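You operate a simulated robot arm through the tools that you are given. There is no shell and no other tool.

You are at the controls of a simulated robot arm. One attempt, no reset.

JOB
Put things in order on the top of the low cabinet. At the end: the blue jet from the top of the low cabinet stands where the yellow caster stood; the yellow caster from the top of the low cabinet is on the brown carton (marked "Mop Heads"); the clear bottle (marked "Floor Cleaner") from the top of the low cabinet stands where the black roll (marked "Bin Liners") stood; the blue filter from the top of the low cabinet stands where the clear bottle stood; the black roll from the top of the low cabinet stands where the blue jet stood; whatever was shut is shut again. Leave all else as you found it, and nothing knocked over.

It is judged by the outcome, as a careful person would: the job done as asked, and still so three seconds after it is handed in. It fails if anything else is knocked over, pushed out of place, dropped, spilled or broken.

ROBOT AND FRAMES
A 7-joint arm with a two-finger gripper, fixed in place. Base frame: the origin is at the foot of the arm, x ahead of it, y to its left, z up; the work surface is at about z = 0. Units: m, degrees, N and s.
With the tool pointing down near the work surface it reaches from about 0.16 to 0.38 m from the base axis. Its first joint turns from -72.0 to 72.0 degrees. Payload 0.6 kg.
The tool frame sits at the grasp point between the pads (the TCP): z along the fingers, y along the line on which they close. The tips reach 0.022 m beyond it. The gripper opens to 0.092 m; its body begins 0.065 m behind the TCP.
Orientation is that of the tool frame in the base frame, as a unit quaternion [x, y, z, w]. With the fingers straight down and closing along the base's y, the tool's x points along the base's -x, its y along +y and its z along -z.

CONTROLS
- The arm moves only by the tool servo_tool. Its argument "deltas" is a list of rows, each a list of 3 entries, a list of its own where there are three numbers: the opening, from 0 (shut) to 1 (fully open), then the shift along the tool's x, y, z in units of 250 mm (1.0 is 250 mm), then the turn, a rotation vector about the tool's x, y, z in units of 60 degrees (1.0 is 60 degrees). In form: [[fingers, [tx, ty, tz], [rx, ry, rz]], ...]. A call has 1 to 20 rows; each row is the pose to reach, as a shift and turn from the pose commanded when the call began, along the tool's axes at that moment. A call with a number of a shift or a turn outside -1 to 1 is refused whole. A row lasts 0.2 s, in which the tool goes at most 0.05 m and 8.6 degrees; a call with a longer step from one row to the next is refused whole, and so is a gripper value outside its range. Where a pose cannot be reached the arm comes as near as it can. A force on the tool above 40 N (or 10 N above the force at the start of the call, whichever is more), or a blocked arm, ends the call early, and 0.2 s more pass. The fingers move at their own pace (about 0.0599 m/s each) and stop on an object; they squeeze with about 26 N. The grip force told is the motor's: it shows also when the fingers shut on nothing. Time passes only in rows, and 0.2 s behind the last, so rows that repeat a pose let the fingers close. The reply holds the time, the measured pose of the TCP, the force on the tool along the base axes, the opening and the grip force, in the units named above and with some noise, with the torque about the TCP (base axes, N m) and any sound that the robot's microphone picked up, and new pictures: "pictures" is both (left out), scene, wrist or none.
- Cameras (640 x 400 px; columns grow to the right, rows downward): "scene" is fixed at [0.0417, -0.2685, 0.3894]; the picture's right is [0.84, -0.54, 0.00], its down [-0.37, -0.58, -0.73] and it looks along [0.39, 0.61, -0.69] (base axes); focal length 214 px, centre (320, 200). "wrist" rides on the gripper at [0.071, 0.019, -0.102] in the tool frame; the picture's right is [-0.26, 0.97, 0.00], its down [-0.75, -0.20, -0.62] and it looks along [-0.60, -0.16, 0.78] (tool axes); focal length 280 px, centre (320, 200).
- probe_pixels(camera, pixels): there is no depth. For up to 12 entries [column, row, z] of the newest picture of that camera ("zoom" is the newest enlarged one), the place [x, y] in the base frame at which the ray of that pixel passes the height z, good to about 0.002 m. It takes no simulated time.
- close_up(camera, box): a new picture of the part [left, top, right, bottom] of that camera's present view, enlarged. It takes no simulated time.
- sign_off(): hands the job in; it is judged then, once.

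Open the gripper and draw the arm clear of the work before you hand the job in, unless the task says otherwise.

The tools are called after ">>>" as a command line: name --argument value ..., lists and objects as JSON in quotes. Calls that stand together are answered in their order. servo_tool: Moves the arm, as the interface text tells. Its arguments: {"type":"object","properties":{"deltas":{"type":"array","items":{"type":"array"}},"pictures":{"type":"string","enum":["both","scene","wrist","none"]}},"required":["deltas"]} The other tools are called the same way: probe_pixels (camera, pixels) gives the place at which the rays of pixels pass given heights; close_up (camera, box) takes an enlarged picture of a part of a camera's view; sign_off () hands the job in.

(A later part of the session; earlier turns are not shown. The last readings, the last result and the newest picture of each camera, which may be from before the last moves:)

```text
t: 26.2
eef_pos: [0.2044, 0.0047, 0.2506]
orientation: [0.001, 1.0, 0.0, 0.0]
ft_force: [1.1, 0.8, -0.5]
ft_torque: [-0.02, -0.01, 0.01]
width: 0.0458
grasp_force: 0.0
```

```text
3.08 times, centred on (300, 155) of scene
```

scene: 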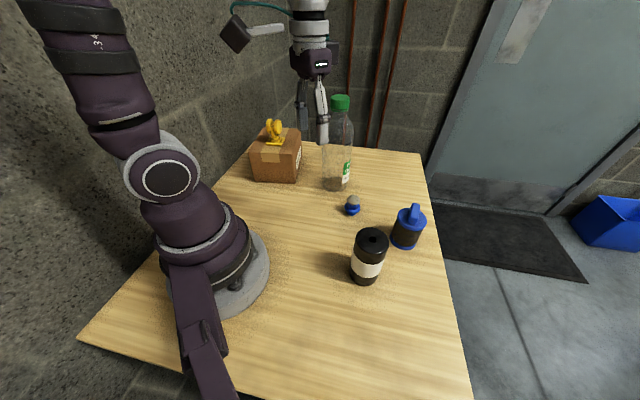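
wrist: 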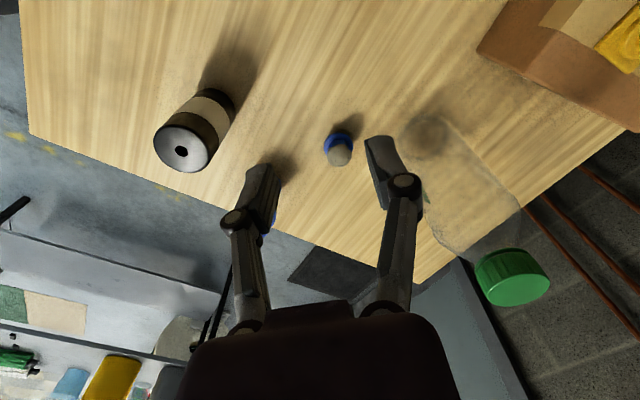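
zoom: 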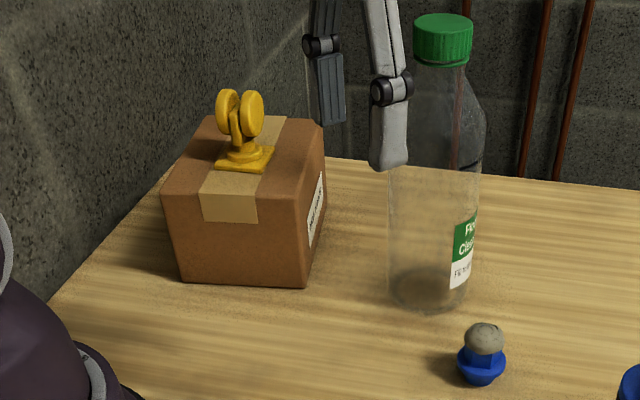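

The caster is fine on the carton. From this new wrist view I enlarge the jet and the bottle/roll area to refine positions.

>>> close_up --camera "wrist" --box '[290, 110, 390, 185]'

>>> probe_pixels --camera "zoom" --pixels '[[320, 200, 0.0]]'

>>> close_up --camera "scene" --box '[325, 180, 385, 225]'

```text
5.33 times, centred on (340, 148) of wrist
```

zoom: 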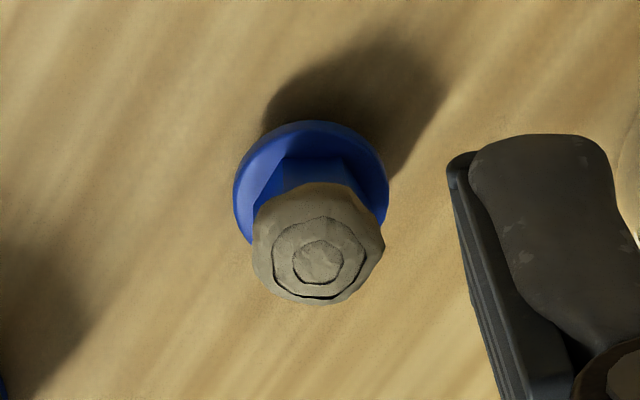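

```text
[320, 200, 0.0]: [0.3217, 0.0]
```

```text
8.89 times, centred on (355, 202) of scene
```

zoom: 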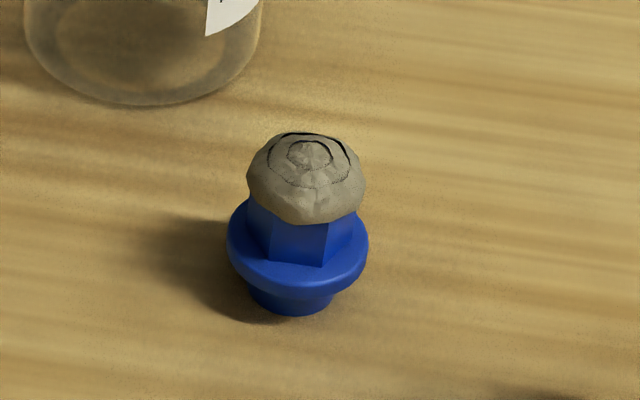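

The jet has a ~39 mm flange, a hex body and a ~31 mm dome. I probe flange centre and dome in both views.

>>> probe_pixels --camera "zoom" --pixels '[[298, 252, 0.01], [298, 252, 0.015], [292, 314, 0.0], [306, 175, 0.035], [306, 175, 0.045], [228, 243, 0.012], [368, 243, 0.012], [309, 155, 0.045], [309, 155, 0.05]]'

>>> probe_pixels --camera "wrist" --pixels '[[338.3, 147.5, 0.01], [338.3, 147.5, 0.015], [339.6, 158, 0.035], [339.6, 158, 0.045], [323.7, 148, 0.012], [352.7, 148, 0.012], [338, 133.2, 0.012], [428, 137, 0.0], [181, 150.5, 0.09], [181, 150.5, 0.1]]'

```text
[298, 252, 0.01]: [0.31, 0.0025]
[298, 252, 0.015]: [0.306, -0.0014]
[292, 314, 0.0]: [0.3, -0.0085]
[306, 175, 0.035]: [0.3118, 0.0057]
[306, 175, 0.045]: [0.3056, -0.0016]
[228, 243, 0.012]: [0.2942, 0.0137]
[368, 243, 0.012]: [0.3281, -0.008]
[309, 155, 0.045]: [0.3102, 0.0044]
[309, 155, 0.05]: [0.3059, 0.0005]
```

```text
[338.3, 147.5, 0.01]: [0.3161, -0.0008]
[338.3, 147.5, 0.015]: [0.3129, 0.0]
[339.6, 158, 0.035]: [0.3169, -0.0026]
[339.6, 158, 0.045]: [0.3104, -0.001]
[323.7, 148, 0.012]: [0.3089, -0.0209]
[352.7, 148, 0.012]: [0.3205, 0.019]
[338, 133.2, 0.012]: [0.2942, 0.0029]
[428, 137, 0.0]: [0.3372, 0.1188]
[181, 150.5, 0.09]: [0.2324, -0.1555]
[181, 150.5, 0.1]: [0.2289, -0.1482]
```

Jet axis ≈ (0.312, 0.0005), dome top z ≈ 0.048. I move over it and down to z ≈ 0.065 with a 0.65 opening, then check the alignment.

>>> servo_tool --deltas '[[0.65, [-0.14, -0.006, 0.06], [0, 0, 0]], [0.65, [-0.28, -0.012, 0.18], [0, 0, 0]], [0.65, [-0.4, -0.018, 0.3], [0, 0, 0]], [0.65, [-0.428, -0.018, 0.44], [0, 0, 0]], [0.65, [-0.428, -0.018, 0.56], [0, 0, 0]], [0.65, [-0.428, -0.018, 0.66], [0, 0, 0]], [0.65, [-0.428, -0.018, 0.74], [0, 0, 0]], [0.65, [-0.428, -0.018, 0.74], [0, 0, 0]]]' --pictures "both"

>>> close_up --camera "wrist" --box '[220, 90, 420, 250]'

```text
t: 28.0
eef_pos: [0.3109, 0.001, 0.065]
orientation: [-0.001, 1.0, 0.0, 0.0]
ft_force: [0.1, -0.1, -0.3]
ft_torque: [-0.02, 0.0, 0.0]
width: 0.0598
grasp_force: 0.0
```

scene: 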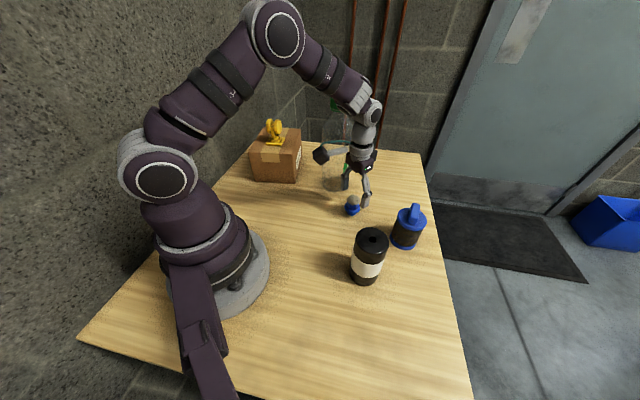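
wrist: 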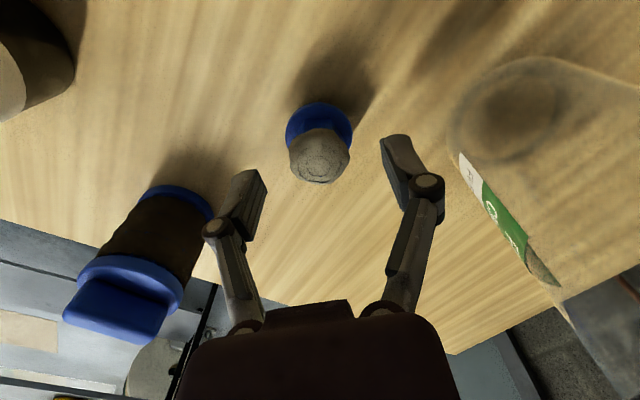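

```text
2.50 times, centred on (320, 170) of wrist
```

zoom: 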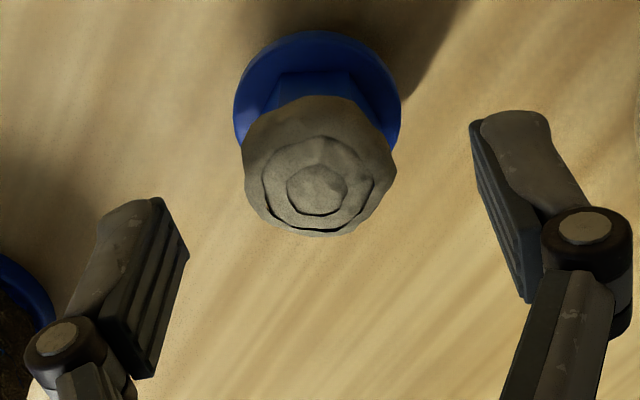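

The dome appears at (319,168) in the wrist view, a bit outward of the expected grasp point. I probe dome and flange at close range.

>>> probe_pixels --camera "wrist" --pixels '[[319.6, 168, 0.038], [318, 176, 0.048], [319, 148, 0.012], [289, 162, 0.036], [350.5, 158, 0.036], [285.5, 133, 0.012], [352.5, 135, 0.012], [319, 115, 0.012]]'

>>> close_up --camera "scene" --box '[310, 160, 390, 225]'

```text
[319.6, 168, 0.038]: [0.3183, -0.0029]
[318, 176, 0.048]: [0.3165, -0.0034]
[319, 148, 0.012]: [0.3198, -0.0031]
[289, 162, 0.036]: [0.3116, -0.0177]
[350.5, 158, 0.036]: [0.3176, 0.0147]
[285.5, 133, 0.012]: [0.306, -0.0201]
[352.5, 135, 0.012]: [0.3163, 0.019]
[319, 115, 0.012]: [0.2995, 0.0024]
```

```text
6.15 times, centred on (350, 192) of scene
```

zoom: 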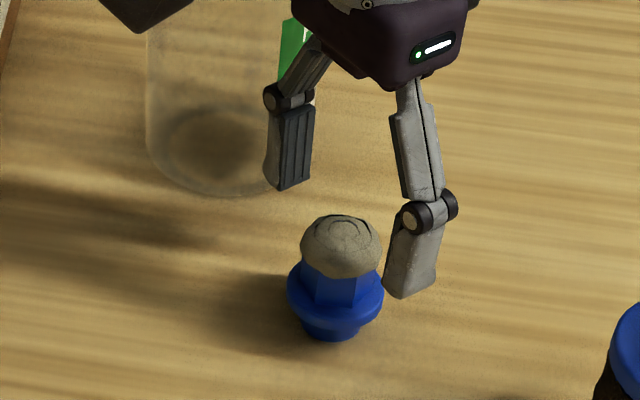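

The estimates scatter by a few mm, so I shift 4 mm outward and 2 mm toward −y, descend to z ≈ 0.042 and re-check against the grasp point (320,186).

>>> servo_tool --deltas '[[0.65, [-0.016, -0.008, 0.03], [0, 0, 0]], [0.65, [-0.016, -0.008, 0.06], [0, 0, 0]], [0.65, [-0.016, -0.008, 0.092], [0, 0, 0]], [0.65, [-0.016, -0.008, 0.092], [0, 0, 0]]]' --pictures "wrist"

>>> close_up --camera "wrist" --box '[220, 90, 420, 250]'

```text
t: 29.0
eef_pos: [0.3166, -0.0028, 0.0432]
orientation: [0.0, 1.0, 0.0, -0.001]
ft_force: [-0.1, -0.8, 0.3]
ft_torque: [0.03, -0.05, 0.01]
width: 0.0598
grasp_force: 0.0
```

wrist: 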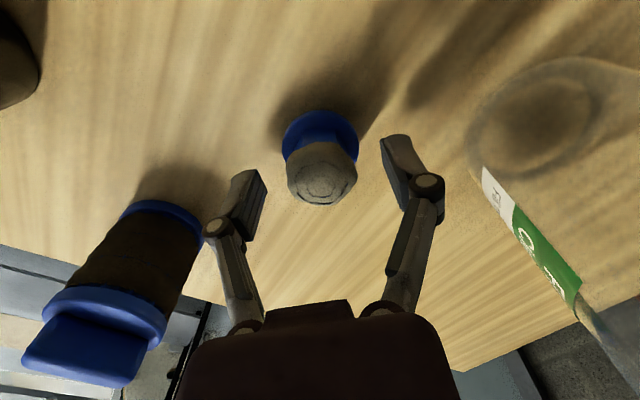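

```text
2.50 times, centred on (320, 170) of wrist
```

zoom: 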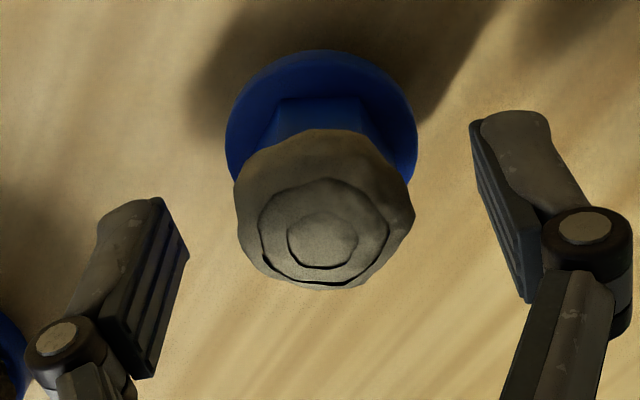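

The dome is now centred at about (322,187) on the grasp point. I close the fingers.

>>> servo_tool --deltas '[[0.5, [0, 0, 0], [0, 0, 0]], [0.3, [0, 0, 0], [0, 0, 0]], [0.1, [0, 0, 0], [0, 0, 0]], [0.0, [0, 0, 0], [0, 0, 0]], [0.0, [0, 0, 0], [0, 0, 0]], [0.0, [0, 0, 0], [0, 0, 0]]]' --pictures "wrist"

>>> close_up --camera "wrist" --box '[220, 90, 420, 250]'

```text
t: 30.4
eef_pos: [0.3152, -0.0016, 0.0432]
orientation: [0.0, 1.0, 0.0, 0.0]
ft_force: [0.7, -0.3, 2.9]
ft_torque: [-0.02, 0.03, -0.07]
width: 0.0243
grasp_force: 25.9
```

wrist: 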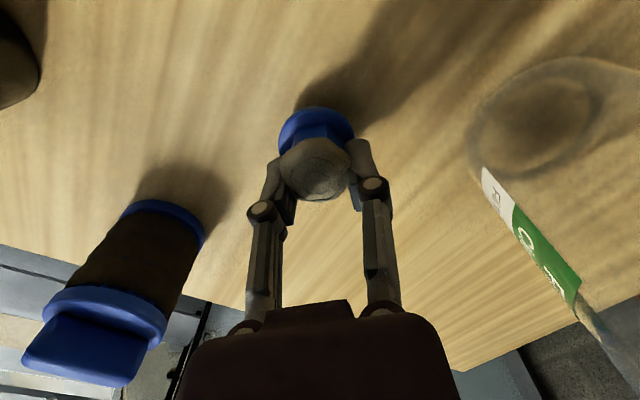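

```text
2.50 times, centred on (320, 170) of wrist
```

zoom: 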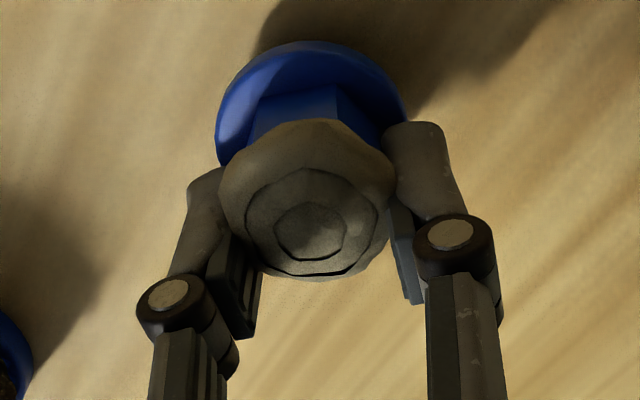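

Grip at width 0.024 with 26 N. I lift 2 cm slowly and check that the jet comes along.

>>> servo_tool --deltas '[[0, [0, 0, -0.02], [0, 0, 0]], [0, [0, 0, -0.04], [0, 0, 0]], [0, [0, 0, -0.06], [0, 0, 0]], [0, [0, 0, -0.08], [0, 0, 0]], [0, [0, 0, -0.08], [0, 0, 0]]]' --pictures "both"

>>> close_up --camera "scene" --box '[310, 150, 390, 215]'

```text
t: 31.6
eef_pos: [0.3148, -0.0025, 0.0634]
orientation: [0.0, 1.0, -0.001, 0.0]
ft_force: [0.8, 0.1, -1.5]
ft_torque: [0.0, -0.04, 0.0]
width: 0.0243
grasp_force: 25.7
```

scene: 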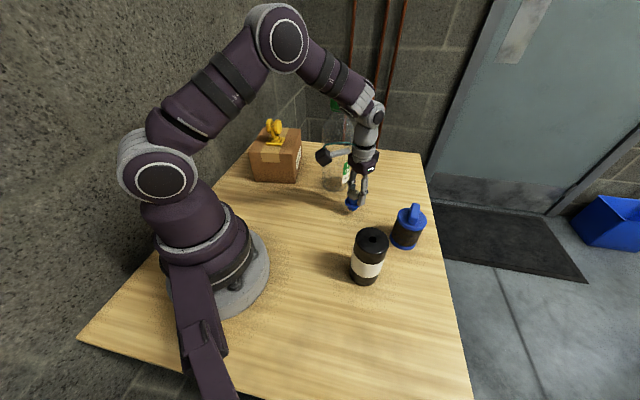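
wrist: 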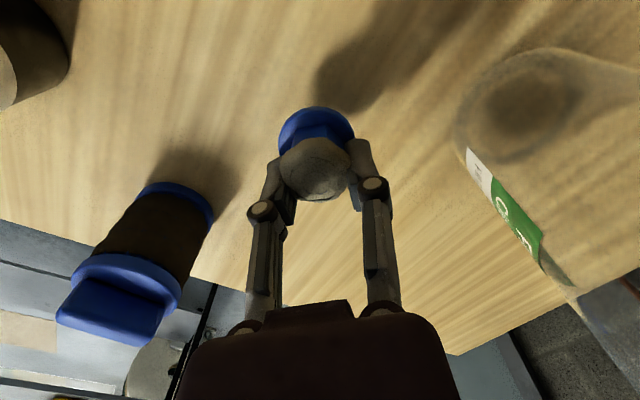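

```text
6.15 times, centred on (350, 182) of scene
```

zoom: 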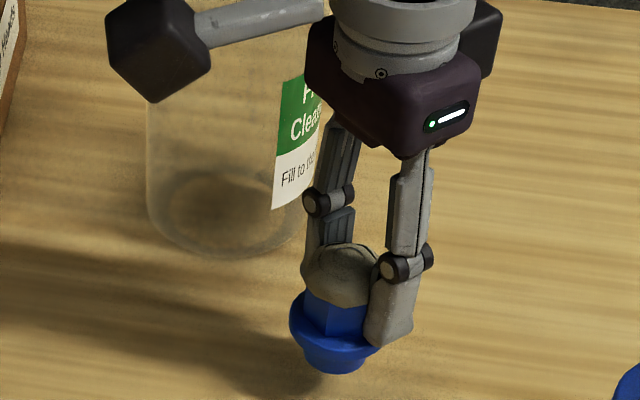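

The jet is lifted upright and firmly held. I raise it to z ≈ 0.22 and carry it over toward the caster's old spot, well above the roll and filter.

>>> servo_tool --deltas '[[0, [0, 0, -0.08], [0, 0, 0]], [0, [0, 0, -0.2], [0, 0, 0]], [0, [0, 0, -0.34], [0, 0, 0]], [0, [0, 0, -0.48], [0, 0, 0]], [0, [0, 0, -0.6], [0, 0, 0]], [0, [0, 0, -0.632], [0, 0, 0]], [0, [0.059, -0.119, -0.632], [0, 0, 0.083]], [0, [0.118, -0.238, -0.632], [0, 0, 0.167]], [0, [0.177, -0.357, -0.632], [0, 0, 0.25]], [0, [0.236, -0.476, -0.632], [0, 0, 0.333]], [0, [0.296, -0.594, -0.632], [0, 0, 0.417]], [0, [0.355, -0.713, -0.632], [0, 0, 0.5]], [0, [0.414, -0.832, -0.632], [0, 0, 0.583]], [0, [0.473, -0.951, -0.632], [0, 0, 0.667]], [0, [0.473, -0.951, -0.632], [0, 0, 0.667]]]' --pictures "both"

```text
t: 34.8
eef_pos: [0.1957, -0.2403, 0.2202]
orientation: [0.342, 0.94, 0.0, -0.001]
ft_force: [-0.1, 0.4, -0.2]
ft_torque: [0.01, 0.02, -0.04]
width: 0.024
grasp_force: 25.8
```

scene: 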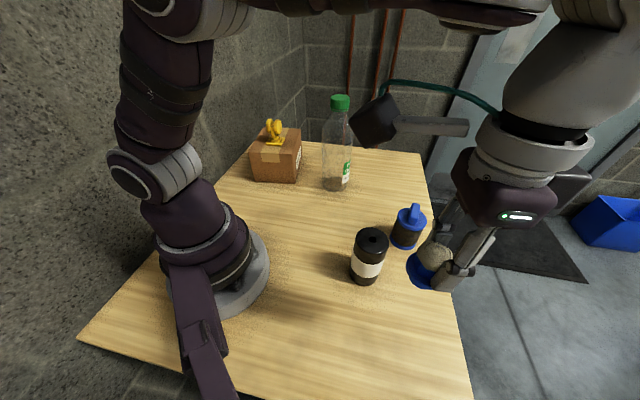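
wrist: 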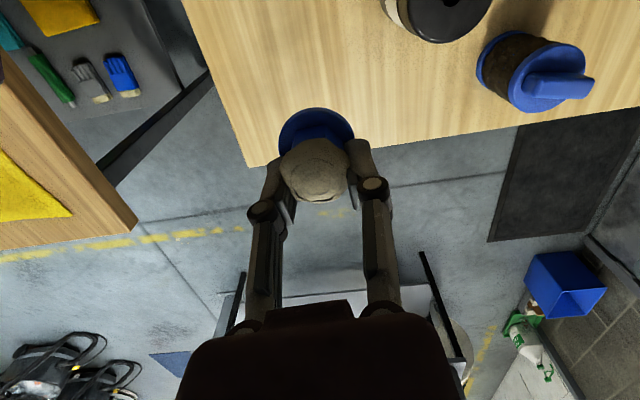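

I'm above near the spot; the jet is held level. I shift the last 3 cm to (0.183,-0.269) and descend to ~8 mm above placing height.

>>> servo_tool --deltas '[[0, [-0.016, -0.062, 0], [0, 0, 0]], [0, [-0.031, -0.123, 0], [0, 0, 0]], [0, [-0.031, -0.123, 0.12], [0, 0, 0]], [0, [-0.031, -0.123, 0.25], [0, 0, 0]], [0, [-0.031, -0.123, 0.38], [0, 0, 0]], [0, [-0.031, -0.123, 0.5], [0, 0, 0]], [0, [-0.031, -0.123, 0.6], [0, 0, 0]], [0, [-0.031, -0.123, 0.66], [0, 0, 0]], [0, [-0.031, -0.123, 0.68], [0, 0, 0]], [0, [-0.031, -0.123, 0.68], [0, 0, 0]]]' --pictures "both"

```text
t: 37.0
eef_pos: [0.1828, -0.268, 0.05]
orientation: [0.342, 0.94, 0.0, 0.0]
ft_force: [-0.5, -0.2, -0.2]
ft_torque: [0.06, 0.0, 0.03]
width: 0.0244
grasp_force: 25.7
```

scene: 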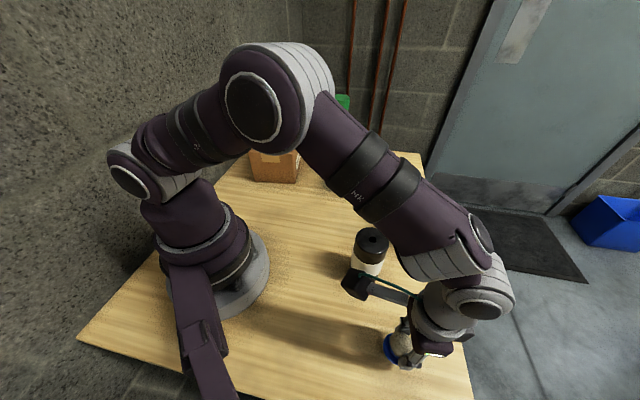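
wrist: 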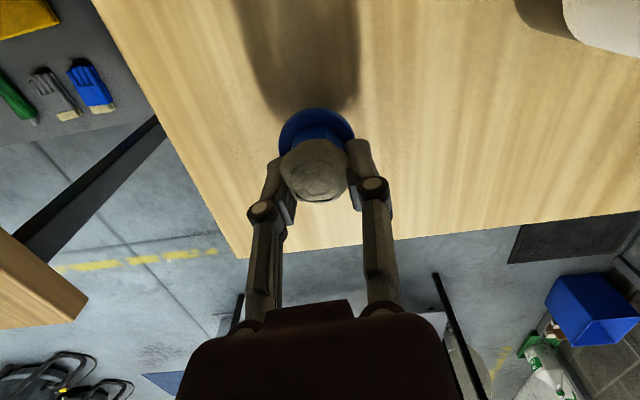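

I lower the last 7–8 mm in small steps.

>>> servo_tool --deltas '[[0, [0, 0, 0.01], [0, 0, 0]], [0, [0, 0, 0.02], [0, 0, 0]], [0, [0, 0, 0.026], [0, 0, 0]], [0, [0, 0, 0.03], [0, 0, 0]], [0, [0, 0, 0.03], [0, 0, 0]]]' --pictures "none"

```text
t: 38.2
eef_pos: [0.1837, -0.2683, 0.0425]
orientation: [0.342, 0.94, 0.0, -0.001]
ft_force: [0.8, 0.3, -0.6]
ft_torque: [-0.01, 0.02, -0.02]
width: 0.0242
grasp_force: 25.5
```

No contact yet at z 0.0425; I inch down a further 1–2 mm.

>>> servo_tool --deltas '[[0, [0, 0, 0.003], [0, 0, 0]], [0, [0, 0, 0.006], [0, 0, 0]], [0, [0, 0, 0.006], [0, 0, 0]]]' --pictures "none"

```text
t: 39.0
eef_pos: [0.184, -0.2682, 0.0422]
orientation: [0.342, 0.94, -0.001, 0.001]
ft_force: [-1.8, 1.6, 18.2]
ft_torque: [0.14, 0.15, -0.02]
width: 0.0241
grasp_force: 25.6
```

Contact (18 N). I back off 1 mm and release.

>>> servo_tool --deltas '[[0, [0, 0, -0.004], [0, 0, 0]], [0, [0, 0, -0.004], [0, 0, 0]], [0.35, [0, 0, -0.004], [0, 0, 0]], [0.5, [0, 0, -0.004], [0, 0, 0]], [0.65, [0, 0, -0.004], [0, 0, 0]], [0.65, [0, 0, -0.004], [0, 0, 0]]]' --pictures "both"

>>> close_up --camera "wrist" --box '[220, 90, 420, 250]'

```text
t: 40.4
eef_pos: [0.1834, -0.2681, 0.0428]
orientation: [0.342, 0.94, 0.0, 0.001]
ft_force: [-0.1, -0.6, -0.7]
ft_torque: [0.03, -0.01, -0.02]
width: 0.0599
grasp_force: 0.1
```

scene: 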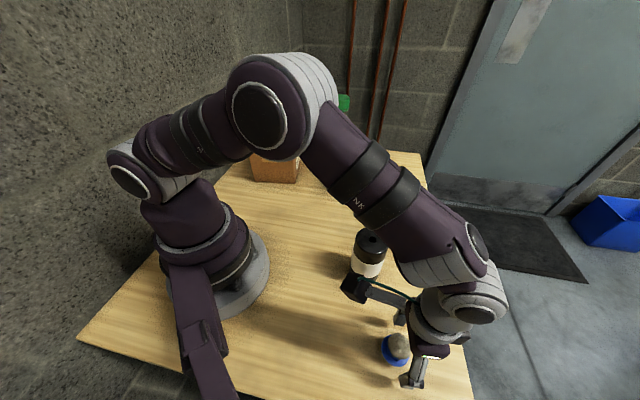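
wrist: 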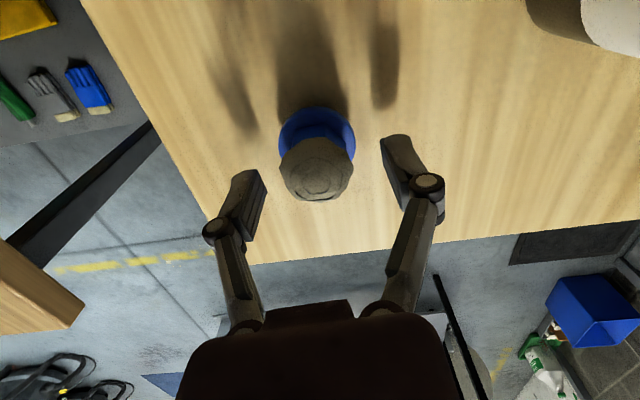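

```text
2.50 times, centred on (320, 170) of wrist
```

zoom: 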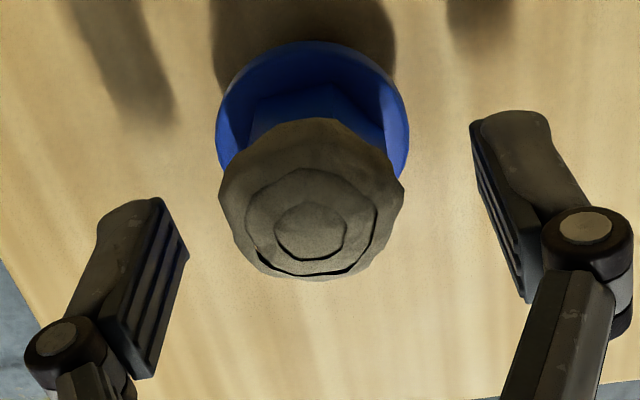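

The jet stands at the caster's old spot. I rise straight up, then go above the roll at about (0.227,-0.1415) with yaw 0 and look down.

>>> servo_tool --deltas '[[0.65, [0, 0, -0.06], [0, 0, 0]], [0.65, [0, 0, -0.16], [0, 0, 0]], [0.65, [0, 0, -0.28], [0, 0, 0]], [0.65, [0, 0, -0.42], [0, 0, 0]], [0.65, [0, 0, -0.56], [0, 0, 0]], [0.65, [0, 0, -0.68], [0, 0, 0]], [0.65, [0, 0, -0.75], [0, 0, 0]], [0.8, [0.039, 0.1, -0.75], [0, 0, -0.133]], [1, [0.077, 0.2, -0.75], [0, 0, -0.267]], [1, [0.116, 0.3, -0.75], [0, 0, -0.4]], [1, [0.155, 0.4, -0.75], [0, 0, -0.533]], [1, [0.193, 0.502, -0.75], [0, 0, -0.667]], [1, [0.193, 0.502, -0.75], [0, 0, -0.667]]]' --pictures "both"

>>> close_up --camera "wrist" --box '[240, 0, 480, 150]'

>>> close_up --camera "scene" --box '[320, 190, 460, 390]'

```text
t: 43.2
eef_pos: [0.2279, -0.141, 0.2285]
orientation: [-0.001, 1.0, 0.0, -0.001]
ft_force: [0.7, -0.6, 0.0]
ft_torque: [0.04, -0.01, -0.04]
width: 0.0919
grasp_force: 0.0
```

scene: 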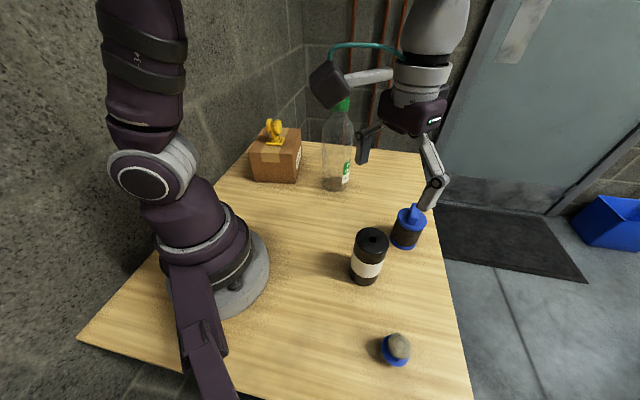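
wrist: 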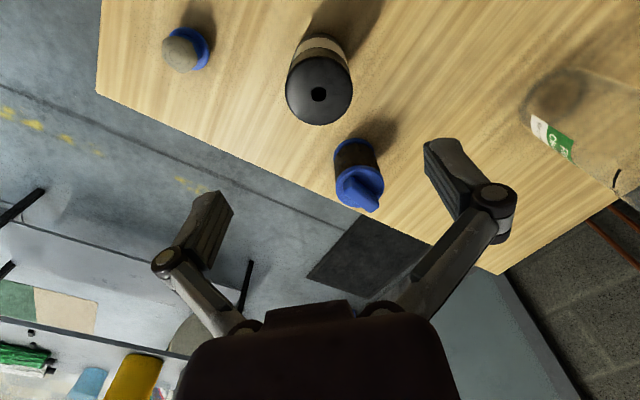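

```text
2.67 times, centred on (360, 75) of wrist
```

zoom: 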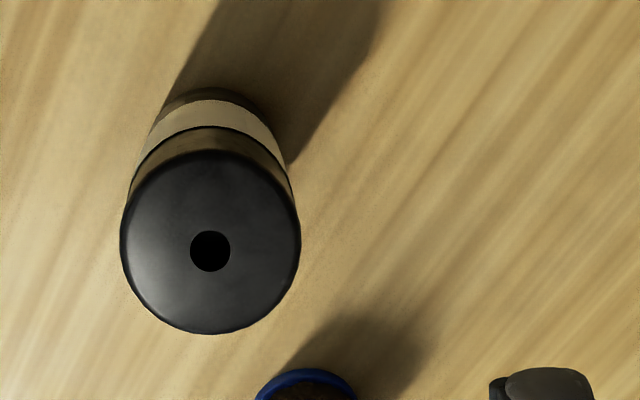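

```text
2.00 times, centred on (390, 290) of scene
```

zoom: 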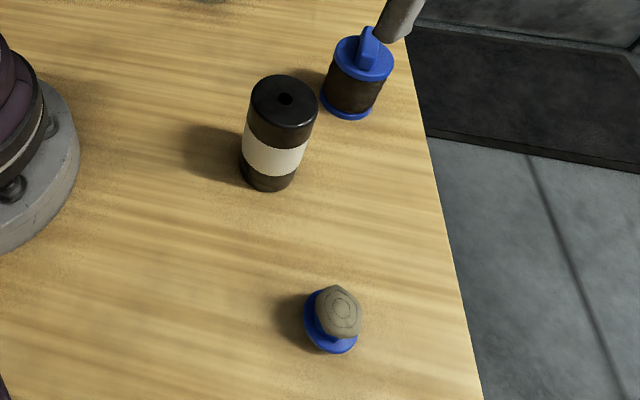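

The roll's hole is at wrist (318.8,94), almost exactly under the tool. I verify via probes, including the jet's new position.

>>> probe_pixels --camera "wrist" --pixels '[[318.8, 94.1, 0.1], [318.8, 94.1, 0.108], [319, 91, 0.105], [285.3, 90, 0.105], [352.5, 90, 0.105], [190, 45, 0.012], [355, 150, 0.0], [333.5, 170, 0.075], [382, 165, 0.06]]'

>>> probe_pixels --camera "scene" --pixels '[[395.5, 351, 0.012], [372.5, 240, 0.1], [372.5, 240, 0.108], [382, 352, 0.012], [408.5, 362, 0.012]]'

>>> close_up --camera "wrist" --box '[300, 110, 420, 225]'

```text
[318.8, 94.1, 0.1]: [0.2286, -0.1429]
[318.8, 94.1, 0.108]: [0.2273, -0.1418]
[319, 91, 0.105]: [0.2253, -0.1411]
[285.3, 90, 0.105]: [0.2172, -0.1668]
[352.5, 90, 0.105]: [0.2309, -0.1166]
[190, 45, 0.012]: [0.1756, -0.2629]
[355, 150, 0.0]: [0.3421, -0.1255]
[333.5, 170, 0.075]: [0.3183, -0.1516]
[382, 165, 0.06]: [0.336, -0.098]
```

```text
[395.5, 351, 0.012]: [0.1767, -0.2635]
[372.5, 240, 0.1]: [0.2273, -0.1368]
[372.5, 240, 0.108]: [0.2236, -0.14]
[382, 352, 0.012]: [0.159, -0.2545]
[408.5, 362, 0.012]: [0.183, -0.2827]
```

```text
3.48 times, centred on (360, 168) of wrist
```

zoom: 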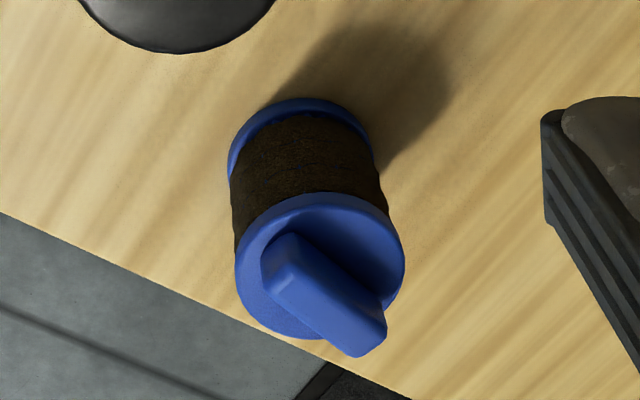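

The roll centre is ≈ (0.227,-0.142), matching the tool. I also take a tight look at the jet to verify its position.

>>> close_up --camera "scene" --box '[370, 325, 430, 375]'

>>> probe_pixels --camera "zoom" --pixels '[[320, 200, 0.012]]'

```text
8.00 times, centred on (400, 350) of scene
```

zoom: 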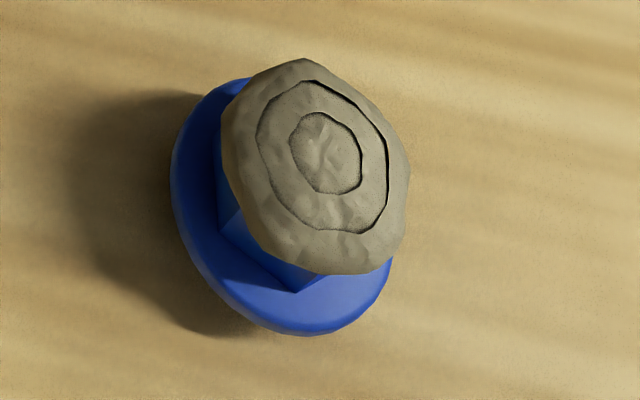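

```text
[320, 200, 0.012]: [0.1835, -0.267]
```

The jet is within a few mm of the caster's old spot. Now I descend over the roll to TCP z ≈ 0.085 with the fingers fully open.

>>> servo_tool --deltas '[[1, [0, 0, 0.12], [0, 0, 0]], [1, [0, 0, 0.26], [0, 0, 0]], [1, [0, 0, 0.38], [0, 0, 0]], [1, [0, 0, 0.48], [0, 0, 0]], [1, [0, 0, 0.55], [0, 0, 0]], [1, [0, 0, 0.578], [0, 0, 0]], [1, [0, 0, 0.578], [0, 0, 0]]]' --pictures "both"

>>> close_up --camera "scene" --box '[310, 170, 450, 300]'

```text
t: 44.8
eef_pos: [0.2271, -0.1408, 0.0855]
orientation: [0.0, 1.0, -0.001, 0.0]
ft_force: [-0.2, -1.2, 0.4]
ft_torque: [0.01, 0.03, -0.04]
width: 0.0919
grasp_force: 0.1
```

scene: 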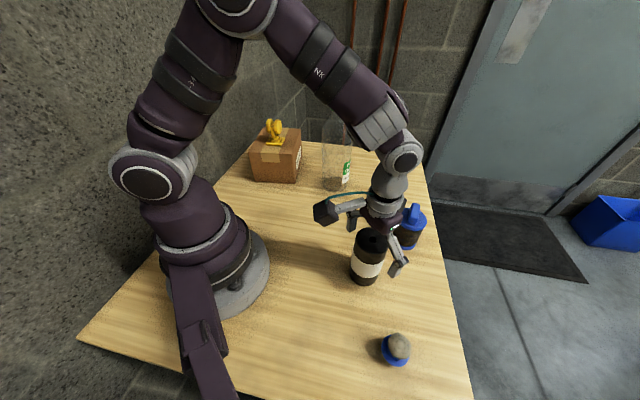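
wrist: 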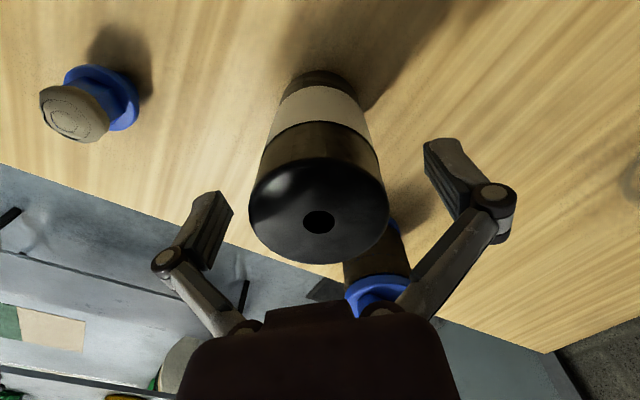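

```text
3.08 times, centred on (380, 235) of scene
```

zoom: 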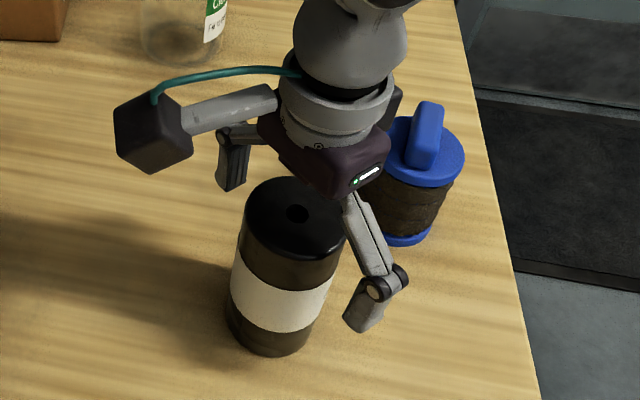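

The roll's hole shows at (319,222), matching the tool axis. I close on the roll.

>>> servo_tool --deltas '[[0.8, [0, 0, 0], [0, 0, 0]], [0.6, [0, 0, 0], [0, 0, 0]], [0.4, [0, 0, 0], [0, 0, 0]], [0.2, [0, 0, 0], [0, 0, 0]], [0.2, [0, 0, 0], [0, 0, 0]], [0.2, [0, 0, 0], [0, 0, 0]]]' --pictures "wrist"

```text
t: 46.2
eef_pos: [0.2281, -0.1422, 0.0858]
orientation: [0.0, 1.0, 0.001, 0.0]
ft_force: [-1.5, -0.1, 9.2]
ft_torque: [-0.01, 0.13, 0.05]
width: 0.0525
grasp_force: 25.7
```

wrist: 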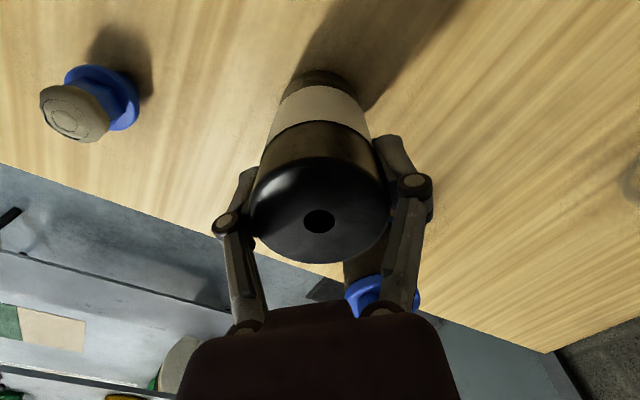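

Gripped at 0.0525 m. I lift slowly 2 cm and check.

>>> servo_tool --deltas '[[0.2, [0, 0, -0.01], [0, 0, 0]], [0.2, [0, 0, -0.03], [0, 0, 0]], [0.2, [0, 0, -0.05], [0, 0, 0]], [0.2, [0, 0, -0.08], [0, 0, 0]], [0.2, [0, 0, -0.08], [0, 0, 0]]]' --pictures "both"

>>> close_up --camera "scene" --box '[310, 170, 450, 300]'

```text
t: 47.4
eef_pos: [0.2268, -0.1401, 0.1068]
orientation: [0.001, 1.0, 0.0, 0.0]
ft_force: [0.4, 0.5, -1.9]
ft_torque: [-0.02, 0.0, -0.02]
width: 0.0526
grasp_force: 25.8
```

scene: 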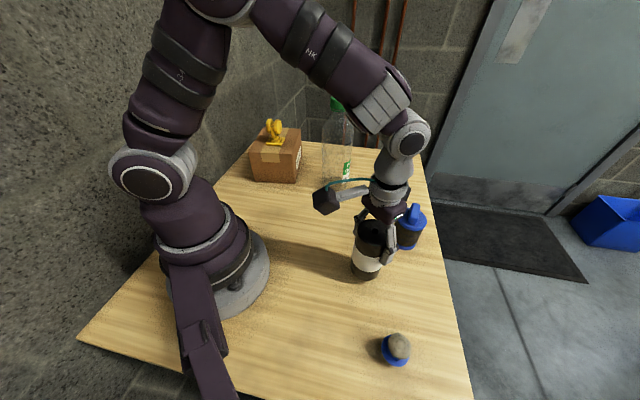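
wrist: 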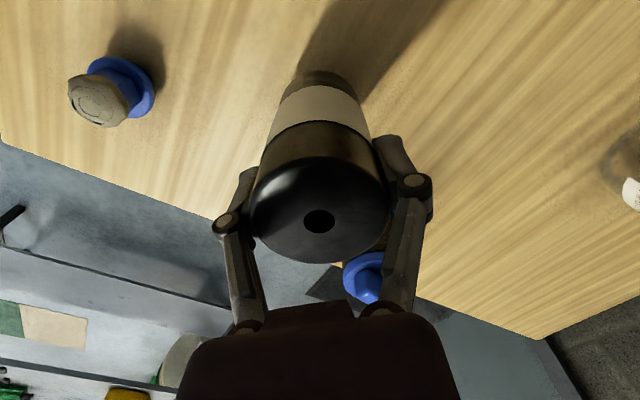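

```text
3.08 times, centred on (380, 235) of scene
```

zoom: 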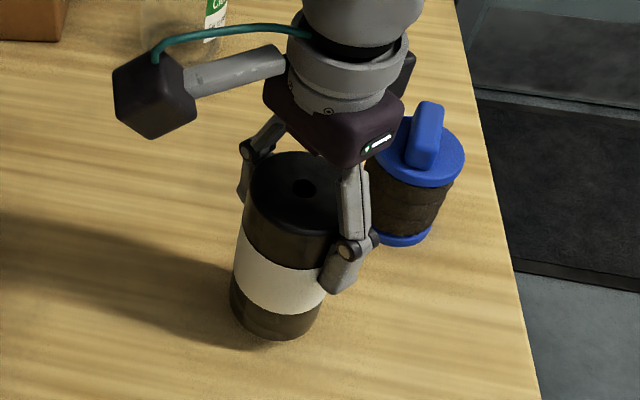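

The roll is held upright. I carry it on an inward curve away from the filter to the jet's old spot (0.315,-0.001), and lower to ~3 mm above the surface.

>>> servo_tool --deltas '[[0.2, [0, 0, -0.07], [0, 0, 0]], [0.2, [0, 0.02, -0.14], [0, 0, 0]], [0.2, [0.01, 0.12, -0.14], [0, 0, 0]], [0.2, [0.01, 0.24, -0.14], [0, 0, 0]], [0.2, [-0.03, 0.34, -0.14], [0, 0, 0]], [0.2, [-0.1, 0.43, -0.14], [0, 0, 0]], [0.2, [-0.18, 0.5, -0.14], [0, 0, 0]], [0.2, [-0.26, 0.55, -0.14], [0, 0, 0]], [0.2, [-0.33, 0.562, -0.14], [0, 0, 0]], [0.2, [-0.352, 0.562, -0.12], [0, 0, 0]], [0.2, [-0.352, 0.562, -0.05], [0, 0, 0]], [0.2, [-0.352, 0.562, 0.02], [0, 0, 0]], [0.2, [-0.352, 0.562, 0.055], [0, 0, 0]], [0.2, [-0.352, 0.562, 0.068], [0, 0, 0]], [0.2, [-0.352, 0.562, 0.068], [0, 0, 0]]]' --pictures "both"

>>> close_up --camera "scene" --box '[290, 130, 430, 260]'

```text
t: 50.6
eef_pos: [0.3155, 0.0001, 0.0878]
orientation: [0.0, 1.0, 0.0, 0.0]
ft_force: [0.4, 0.4, -2.0]
ft_torque: [-0.01, 0.02, 0.01]
width: 0.0524
grasp_force: 26.3
```

scene: 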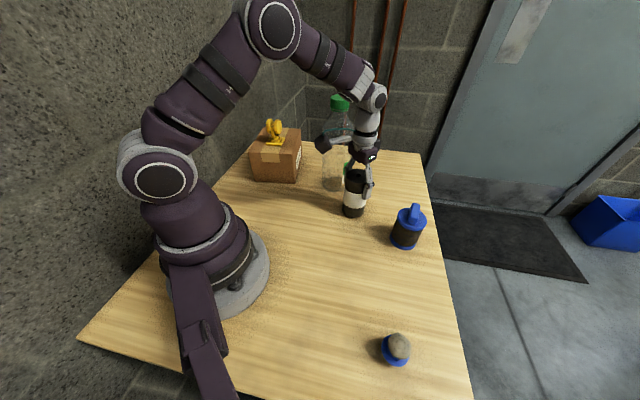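
wrist: 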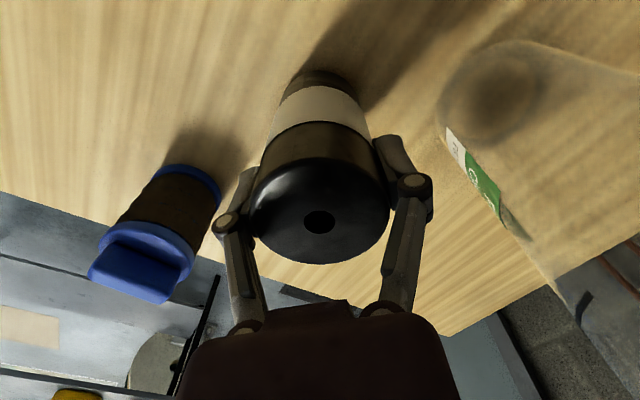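

```text
3.08 times, centred on (360, 195) of scene
```

zoom: 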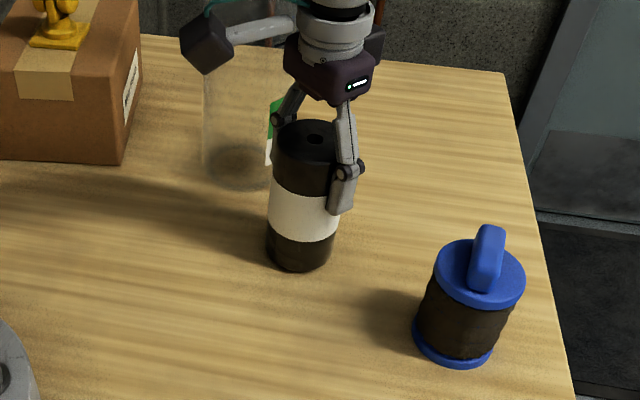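

The roll hangs just above the jet's old spot. I lower the final millimetres in small steps with a 2 mm inward trim.

>>> servo_tool --deltas '[[0.2, [0.008, 0, 0.003], [0, 0, 0]], [0.2, [0.008, 0, 0.007], [0, 0, 0]], [0.2, [0.008, 0, 0.011], [0, 0, 0]], [0.2, [0.008, 0, 0.011], [0, 0, 0]]]' --pictures "none"

```text
t: 51.6
eef_pos: [0.3144, 0.0003, 0.0849]
orientation: [0.001, 1.0, -0.001, 0.0]
ft_force: [-0.7, -1.1, -1.8]
ft_torque: [-0.02, -0.01, 0.0]
width: 0.0526
grasp_force: 25.9
```

Still hanging (−1.8 N, the roll's weight). A further ~1.5 mm down.

>>> servo_tool --deltas '[[0.2, [0, 0, 0.003], [0, 0, 0]], [0.2, [0, 0, 0.006], [0, 0, 0]], [0.2, [0, 0, 0.006], [0, 0, 0]]]' --pictures "none"

```text
t: 52.4
eef_pos: [0.3138, -0.0005, 0.0848]
orientation: [0.0, 1.0, 0.0, 0.001]
ft_force: [2.4, 2.4, 15.5]
ft_torque: [0.04, -0.13, 0.16]
width: 0.0525
grasp_force: 26.1
```

Contact at 15.5 N. I ease off and open to ~0.072 m, keeping clear of the bottle.

>>> servo_tool --deltas '[[0.2, [0, 0, -0.003], [0, 0, 0]], [0.2, [0, 0, -0.003], [0, 0, 0]], [0.65, [0, 0, -0.003], [0, 0, 0]], [0.78, [0, 0, -0.003], [0, 0, 0]], [0.78, [0, 0, -0.003], [0, 0, 0]]]' --pictures "both"

>>> close_up --camera "scene" --box '[290, 130, 430, 260]'

```text
t: 53.6
eef_pos: [0.3134, 0.0001, 0.086]
orientation: [0.001, 1.0, 0.0, 0.0]
ft_force: [-1.0, 0.0, 0.0]
ft_torque: [0.03, 0.0, 0.02]
width: 0.0719
grasp_force: 0.0
```

scene: 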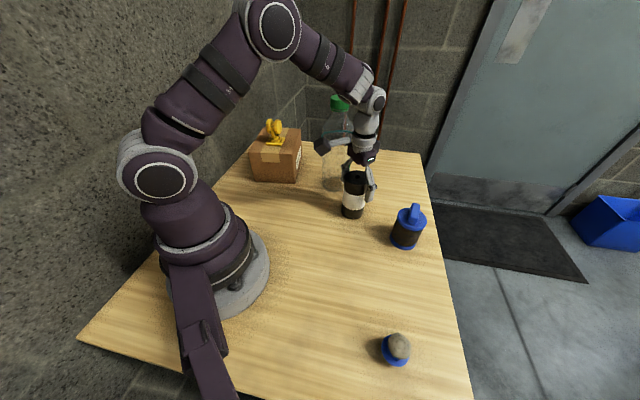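
wrist: 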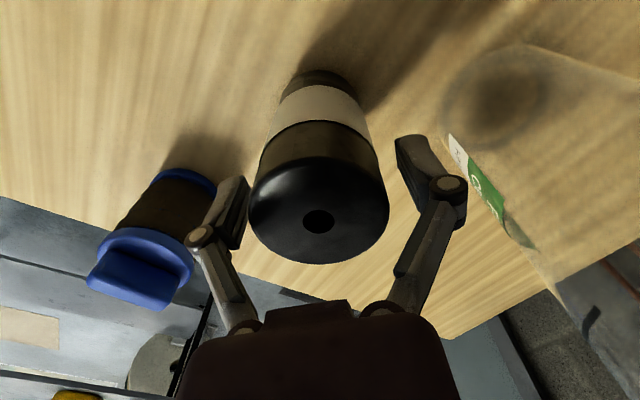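

```text
3.08 times, centred on (360, 195) of scene
```

zoom: 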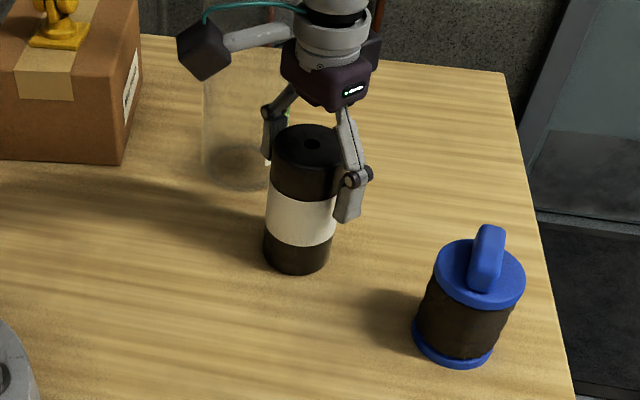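

The roll stands at the jet's old spot. I rise straight up and retract to a viewing pose near (0.24, 0.08, 0.25) facing the bottle.

>>> servo_tool --deltas '[[0.78, [0, 0, -0.06], [0, 0, 0]], [0.78, [0, 0, -0.16], [0, 0, 0]], [0.78, [0, 0, -0.28], [0, 0, 0]], [0.78, [0, 0, -0.4], [0, 0, 0]], [0.78, [0, 0, -0.5], [0, 0, 0]], [0.9, [0.1, 0.04, -0.58], [0, 0, -0.08]], [1, [0.2, 0.12, -0.64], [0, 0, -0.16]], [1, [0.29, 0.22, -0.66], [0, 0, -0.24]], [1, [0.29, 0.324, -0.66], [0, 0, -0.317]], [1, [0.29, 0.324, -0.66], [0, 0, -0.317]]]' --pictures "both"

>>> close_up --camera "wrist" --box '[260, 120, 480, 320]'

>>> close_up --camera "scene" --box '[280, 70, 420, 230]'

```text
t: 55.8
eef_pos: [0.2423, 0.0803, 0.2517]
orientation: [-0.165, 0.986, -0.001, 0.0]
ft_force: [0.3, -0.5, 0.0]
ft_torque: [-0.02, -0.02, 0.02]
width: 0.0921
grasp_force: 0.2
```

scene: 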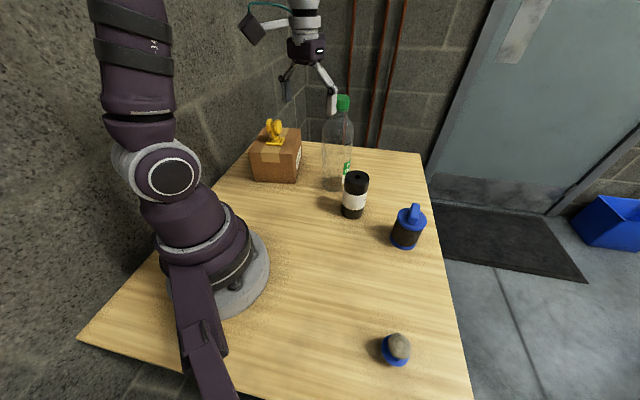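
wrist: 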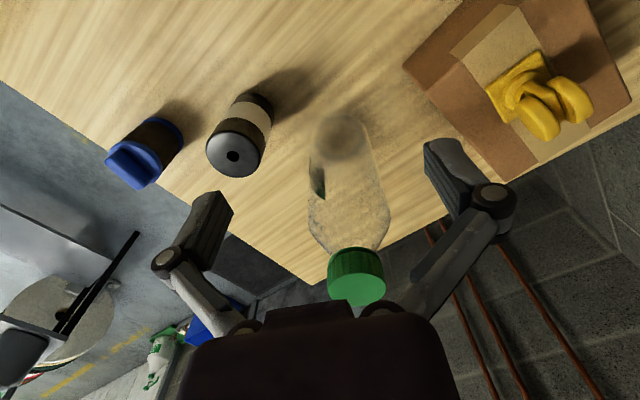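

```text
2.00 times, centred on (370, 220) of wrist
```

zoom: 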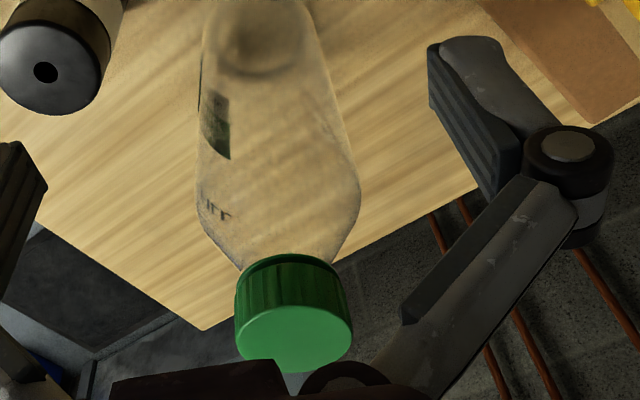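

```text
2.50 times, centred on (350, 150) of scene
```

zoom: 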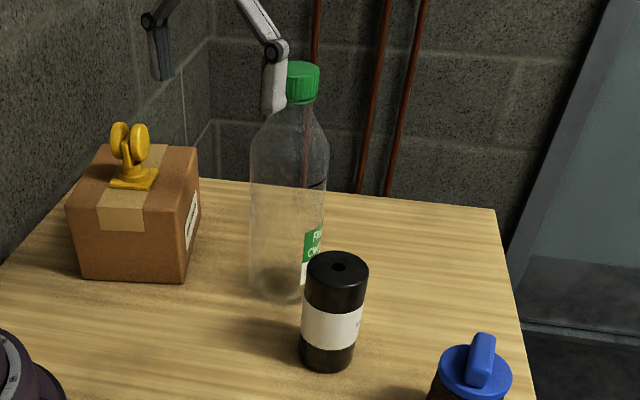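

The cap's top face is centred at wrist (358,288) and the base shade at (341,143). I probe these at candidate heights.

>>> probe_pixels --camera "wrist" --pixels '[[358, 288.5, 0.225], [358, 288.5, 0.233], [358, 288.5, 0.24], [354, 258, 0.208], [329, 276, 0.225], [386, 276, 0.225], [341, 143, 0.0], [341, 112, 0.0], [308, 160, 0.0]]'

>>> close_up --camera "scene" --box '[310, 80, 370, 130]'

```text
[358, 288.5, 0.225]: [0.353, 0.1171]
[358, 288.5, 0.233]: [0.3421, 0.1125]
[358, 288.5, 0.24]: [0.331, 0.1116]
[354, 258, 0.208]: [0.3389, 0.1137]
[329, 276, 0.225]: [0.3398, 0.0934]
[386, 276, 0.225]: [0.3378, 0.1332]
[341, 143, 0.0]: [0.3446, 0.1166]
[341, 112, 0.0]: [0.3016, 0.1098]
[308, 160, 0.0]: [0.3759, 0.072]
```

```text
8.00 times, centred on (340, 105) of scene
```

zoom: 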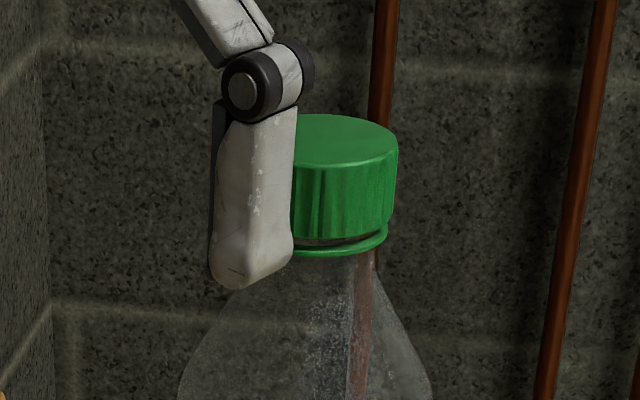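

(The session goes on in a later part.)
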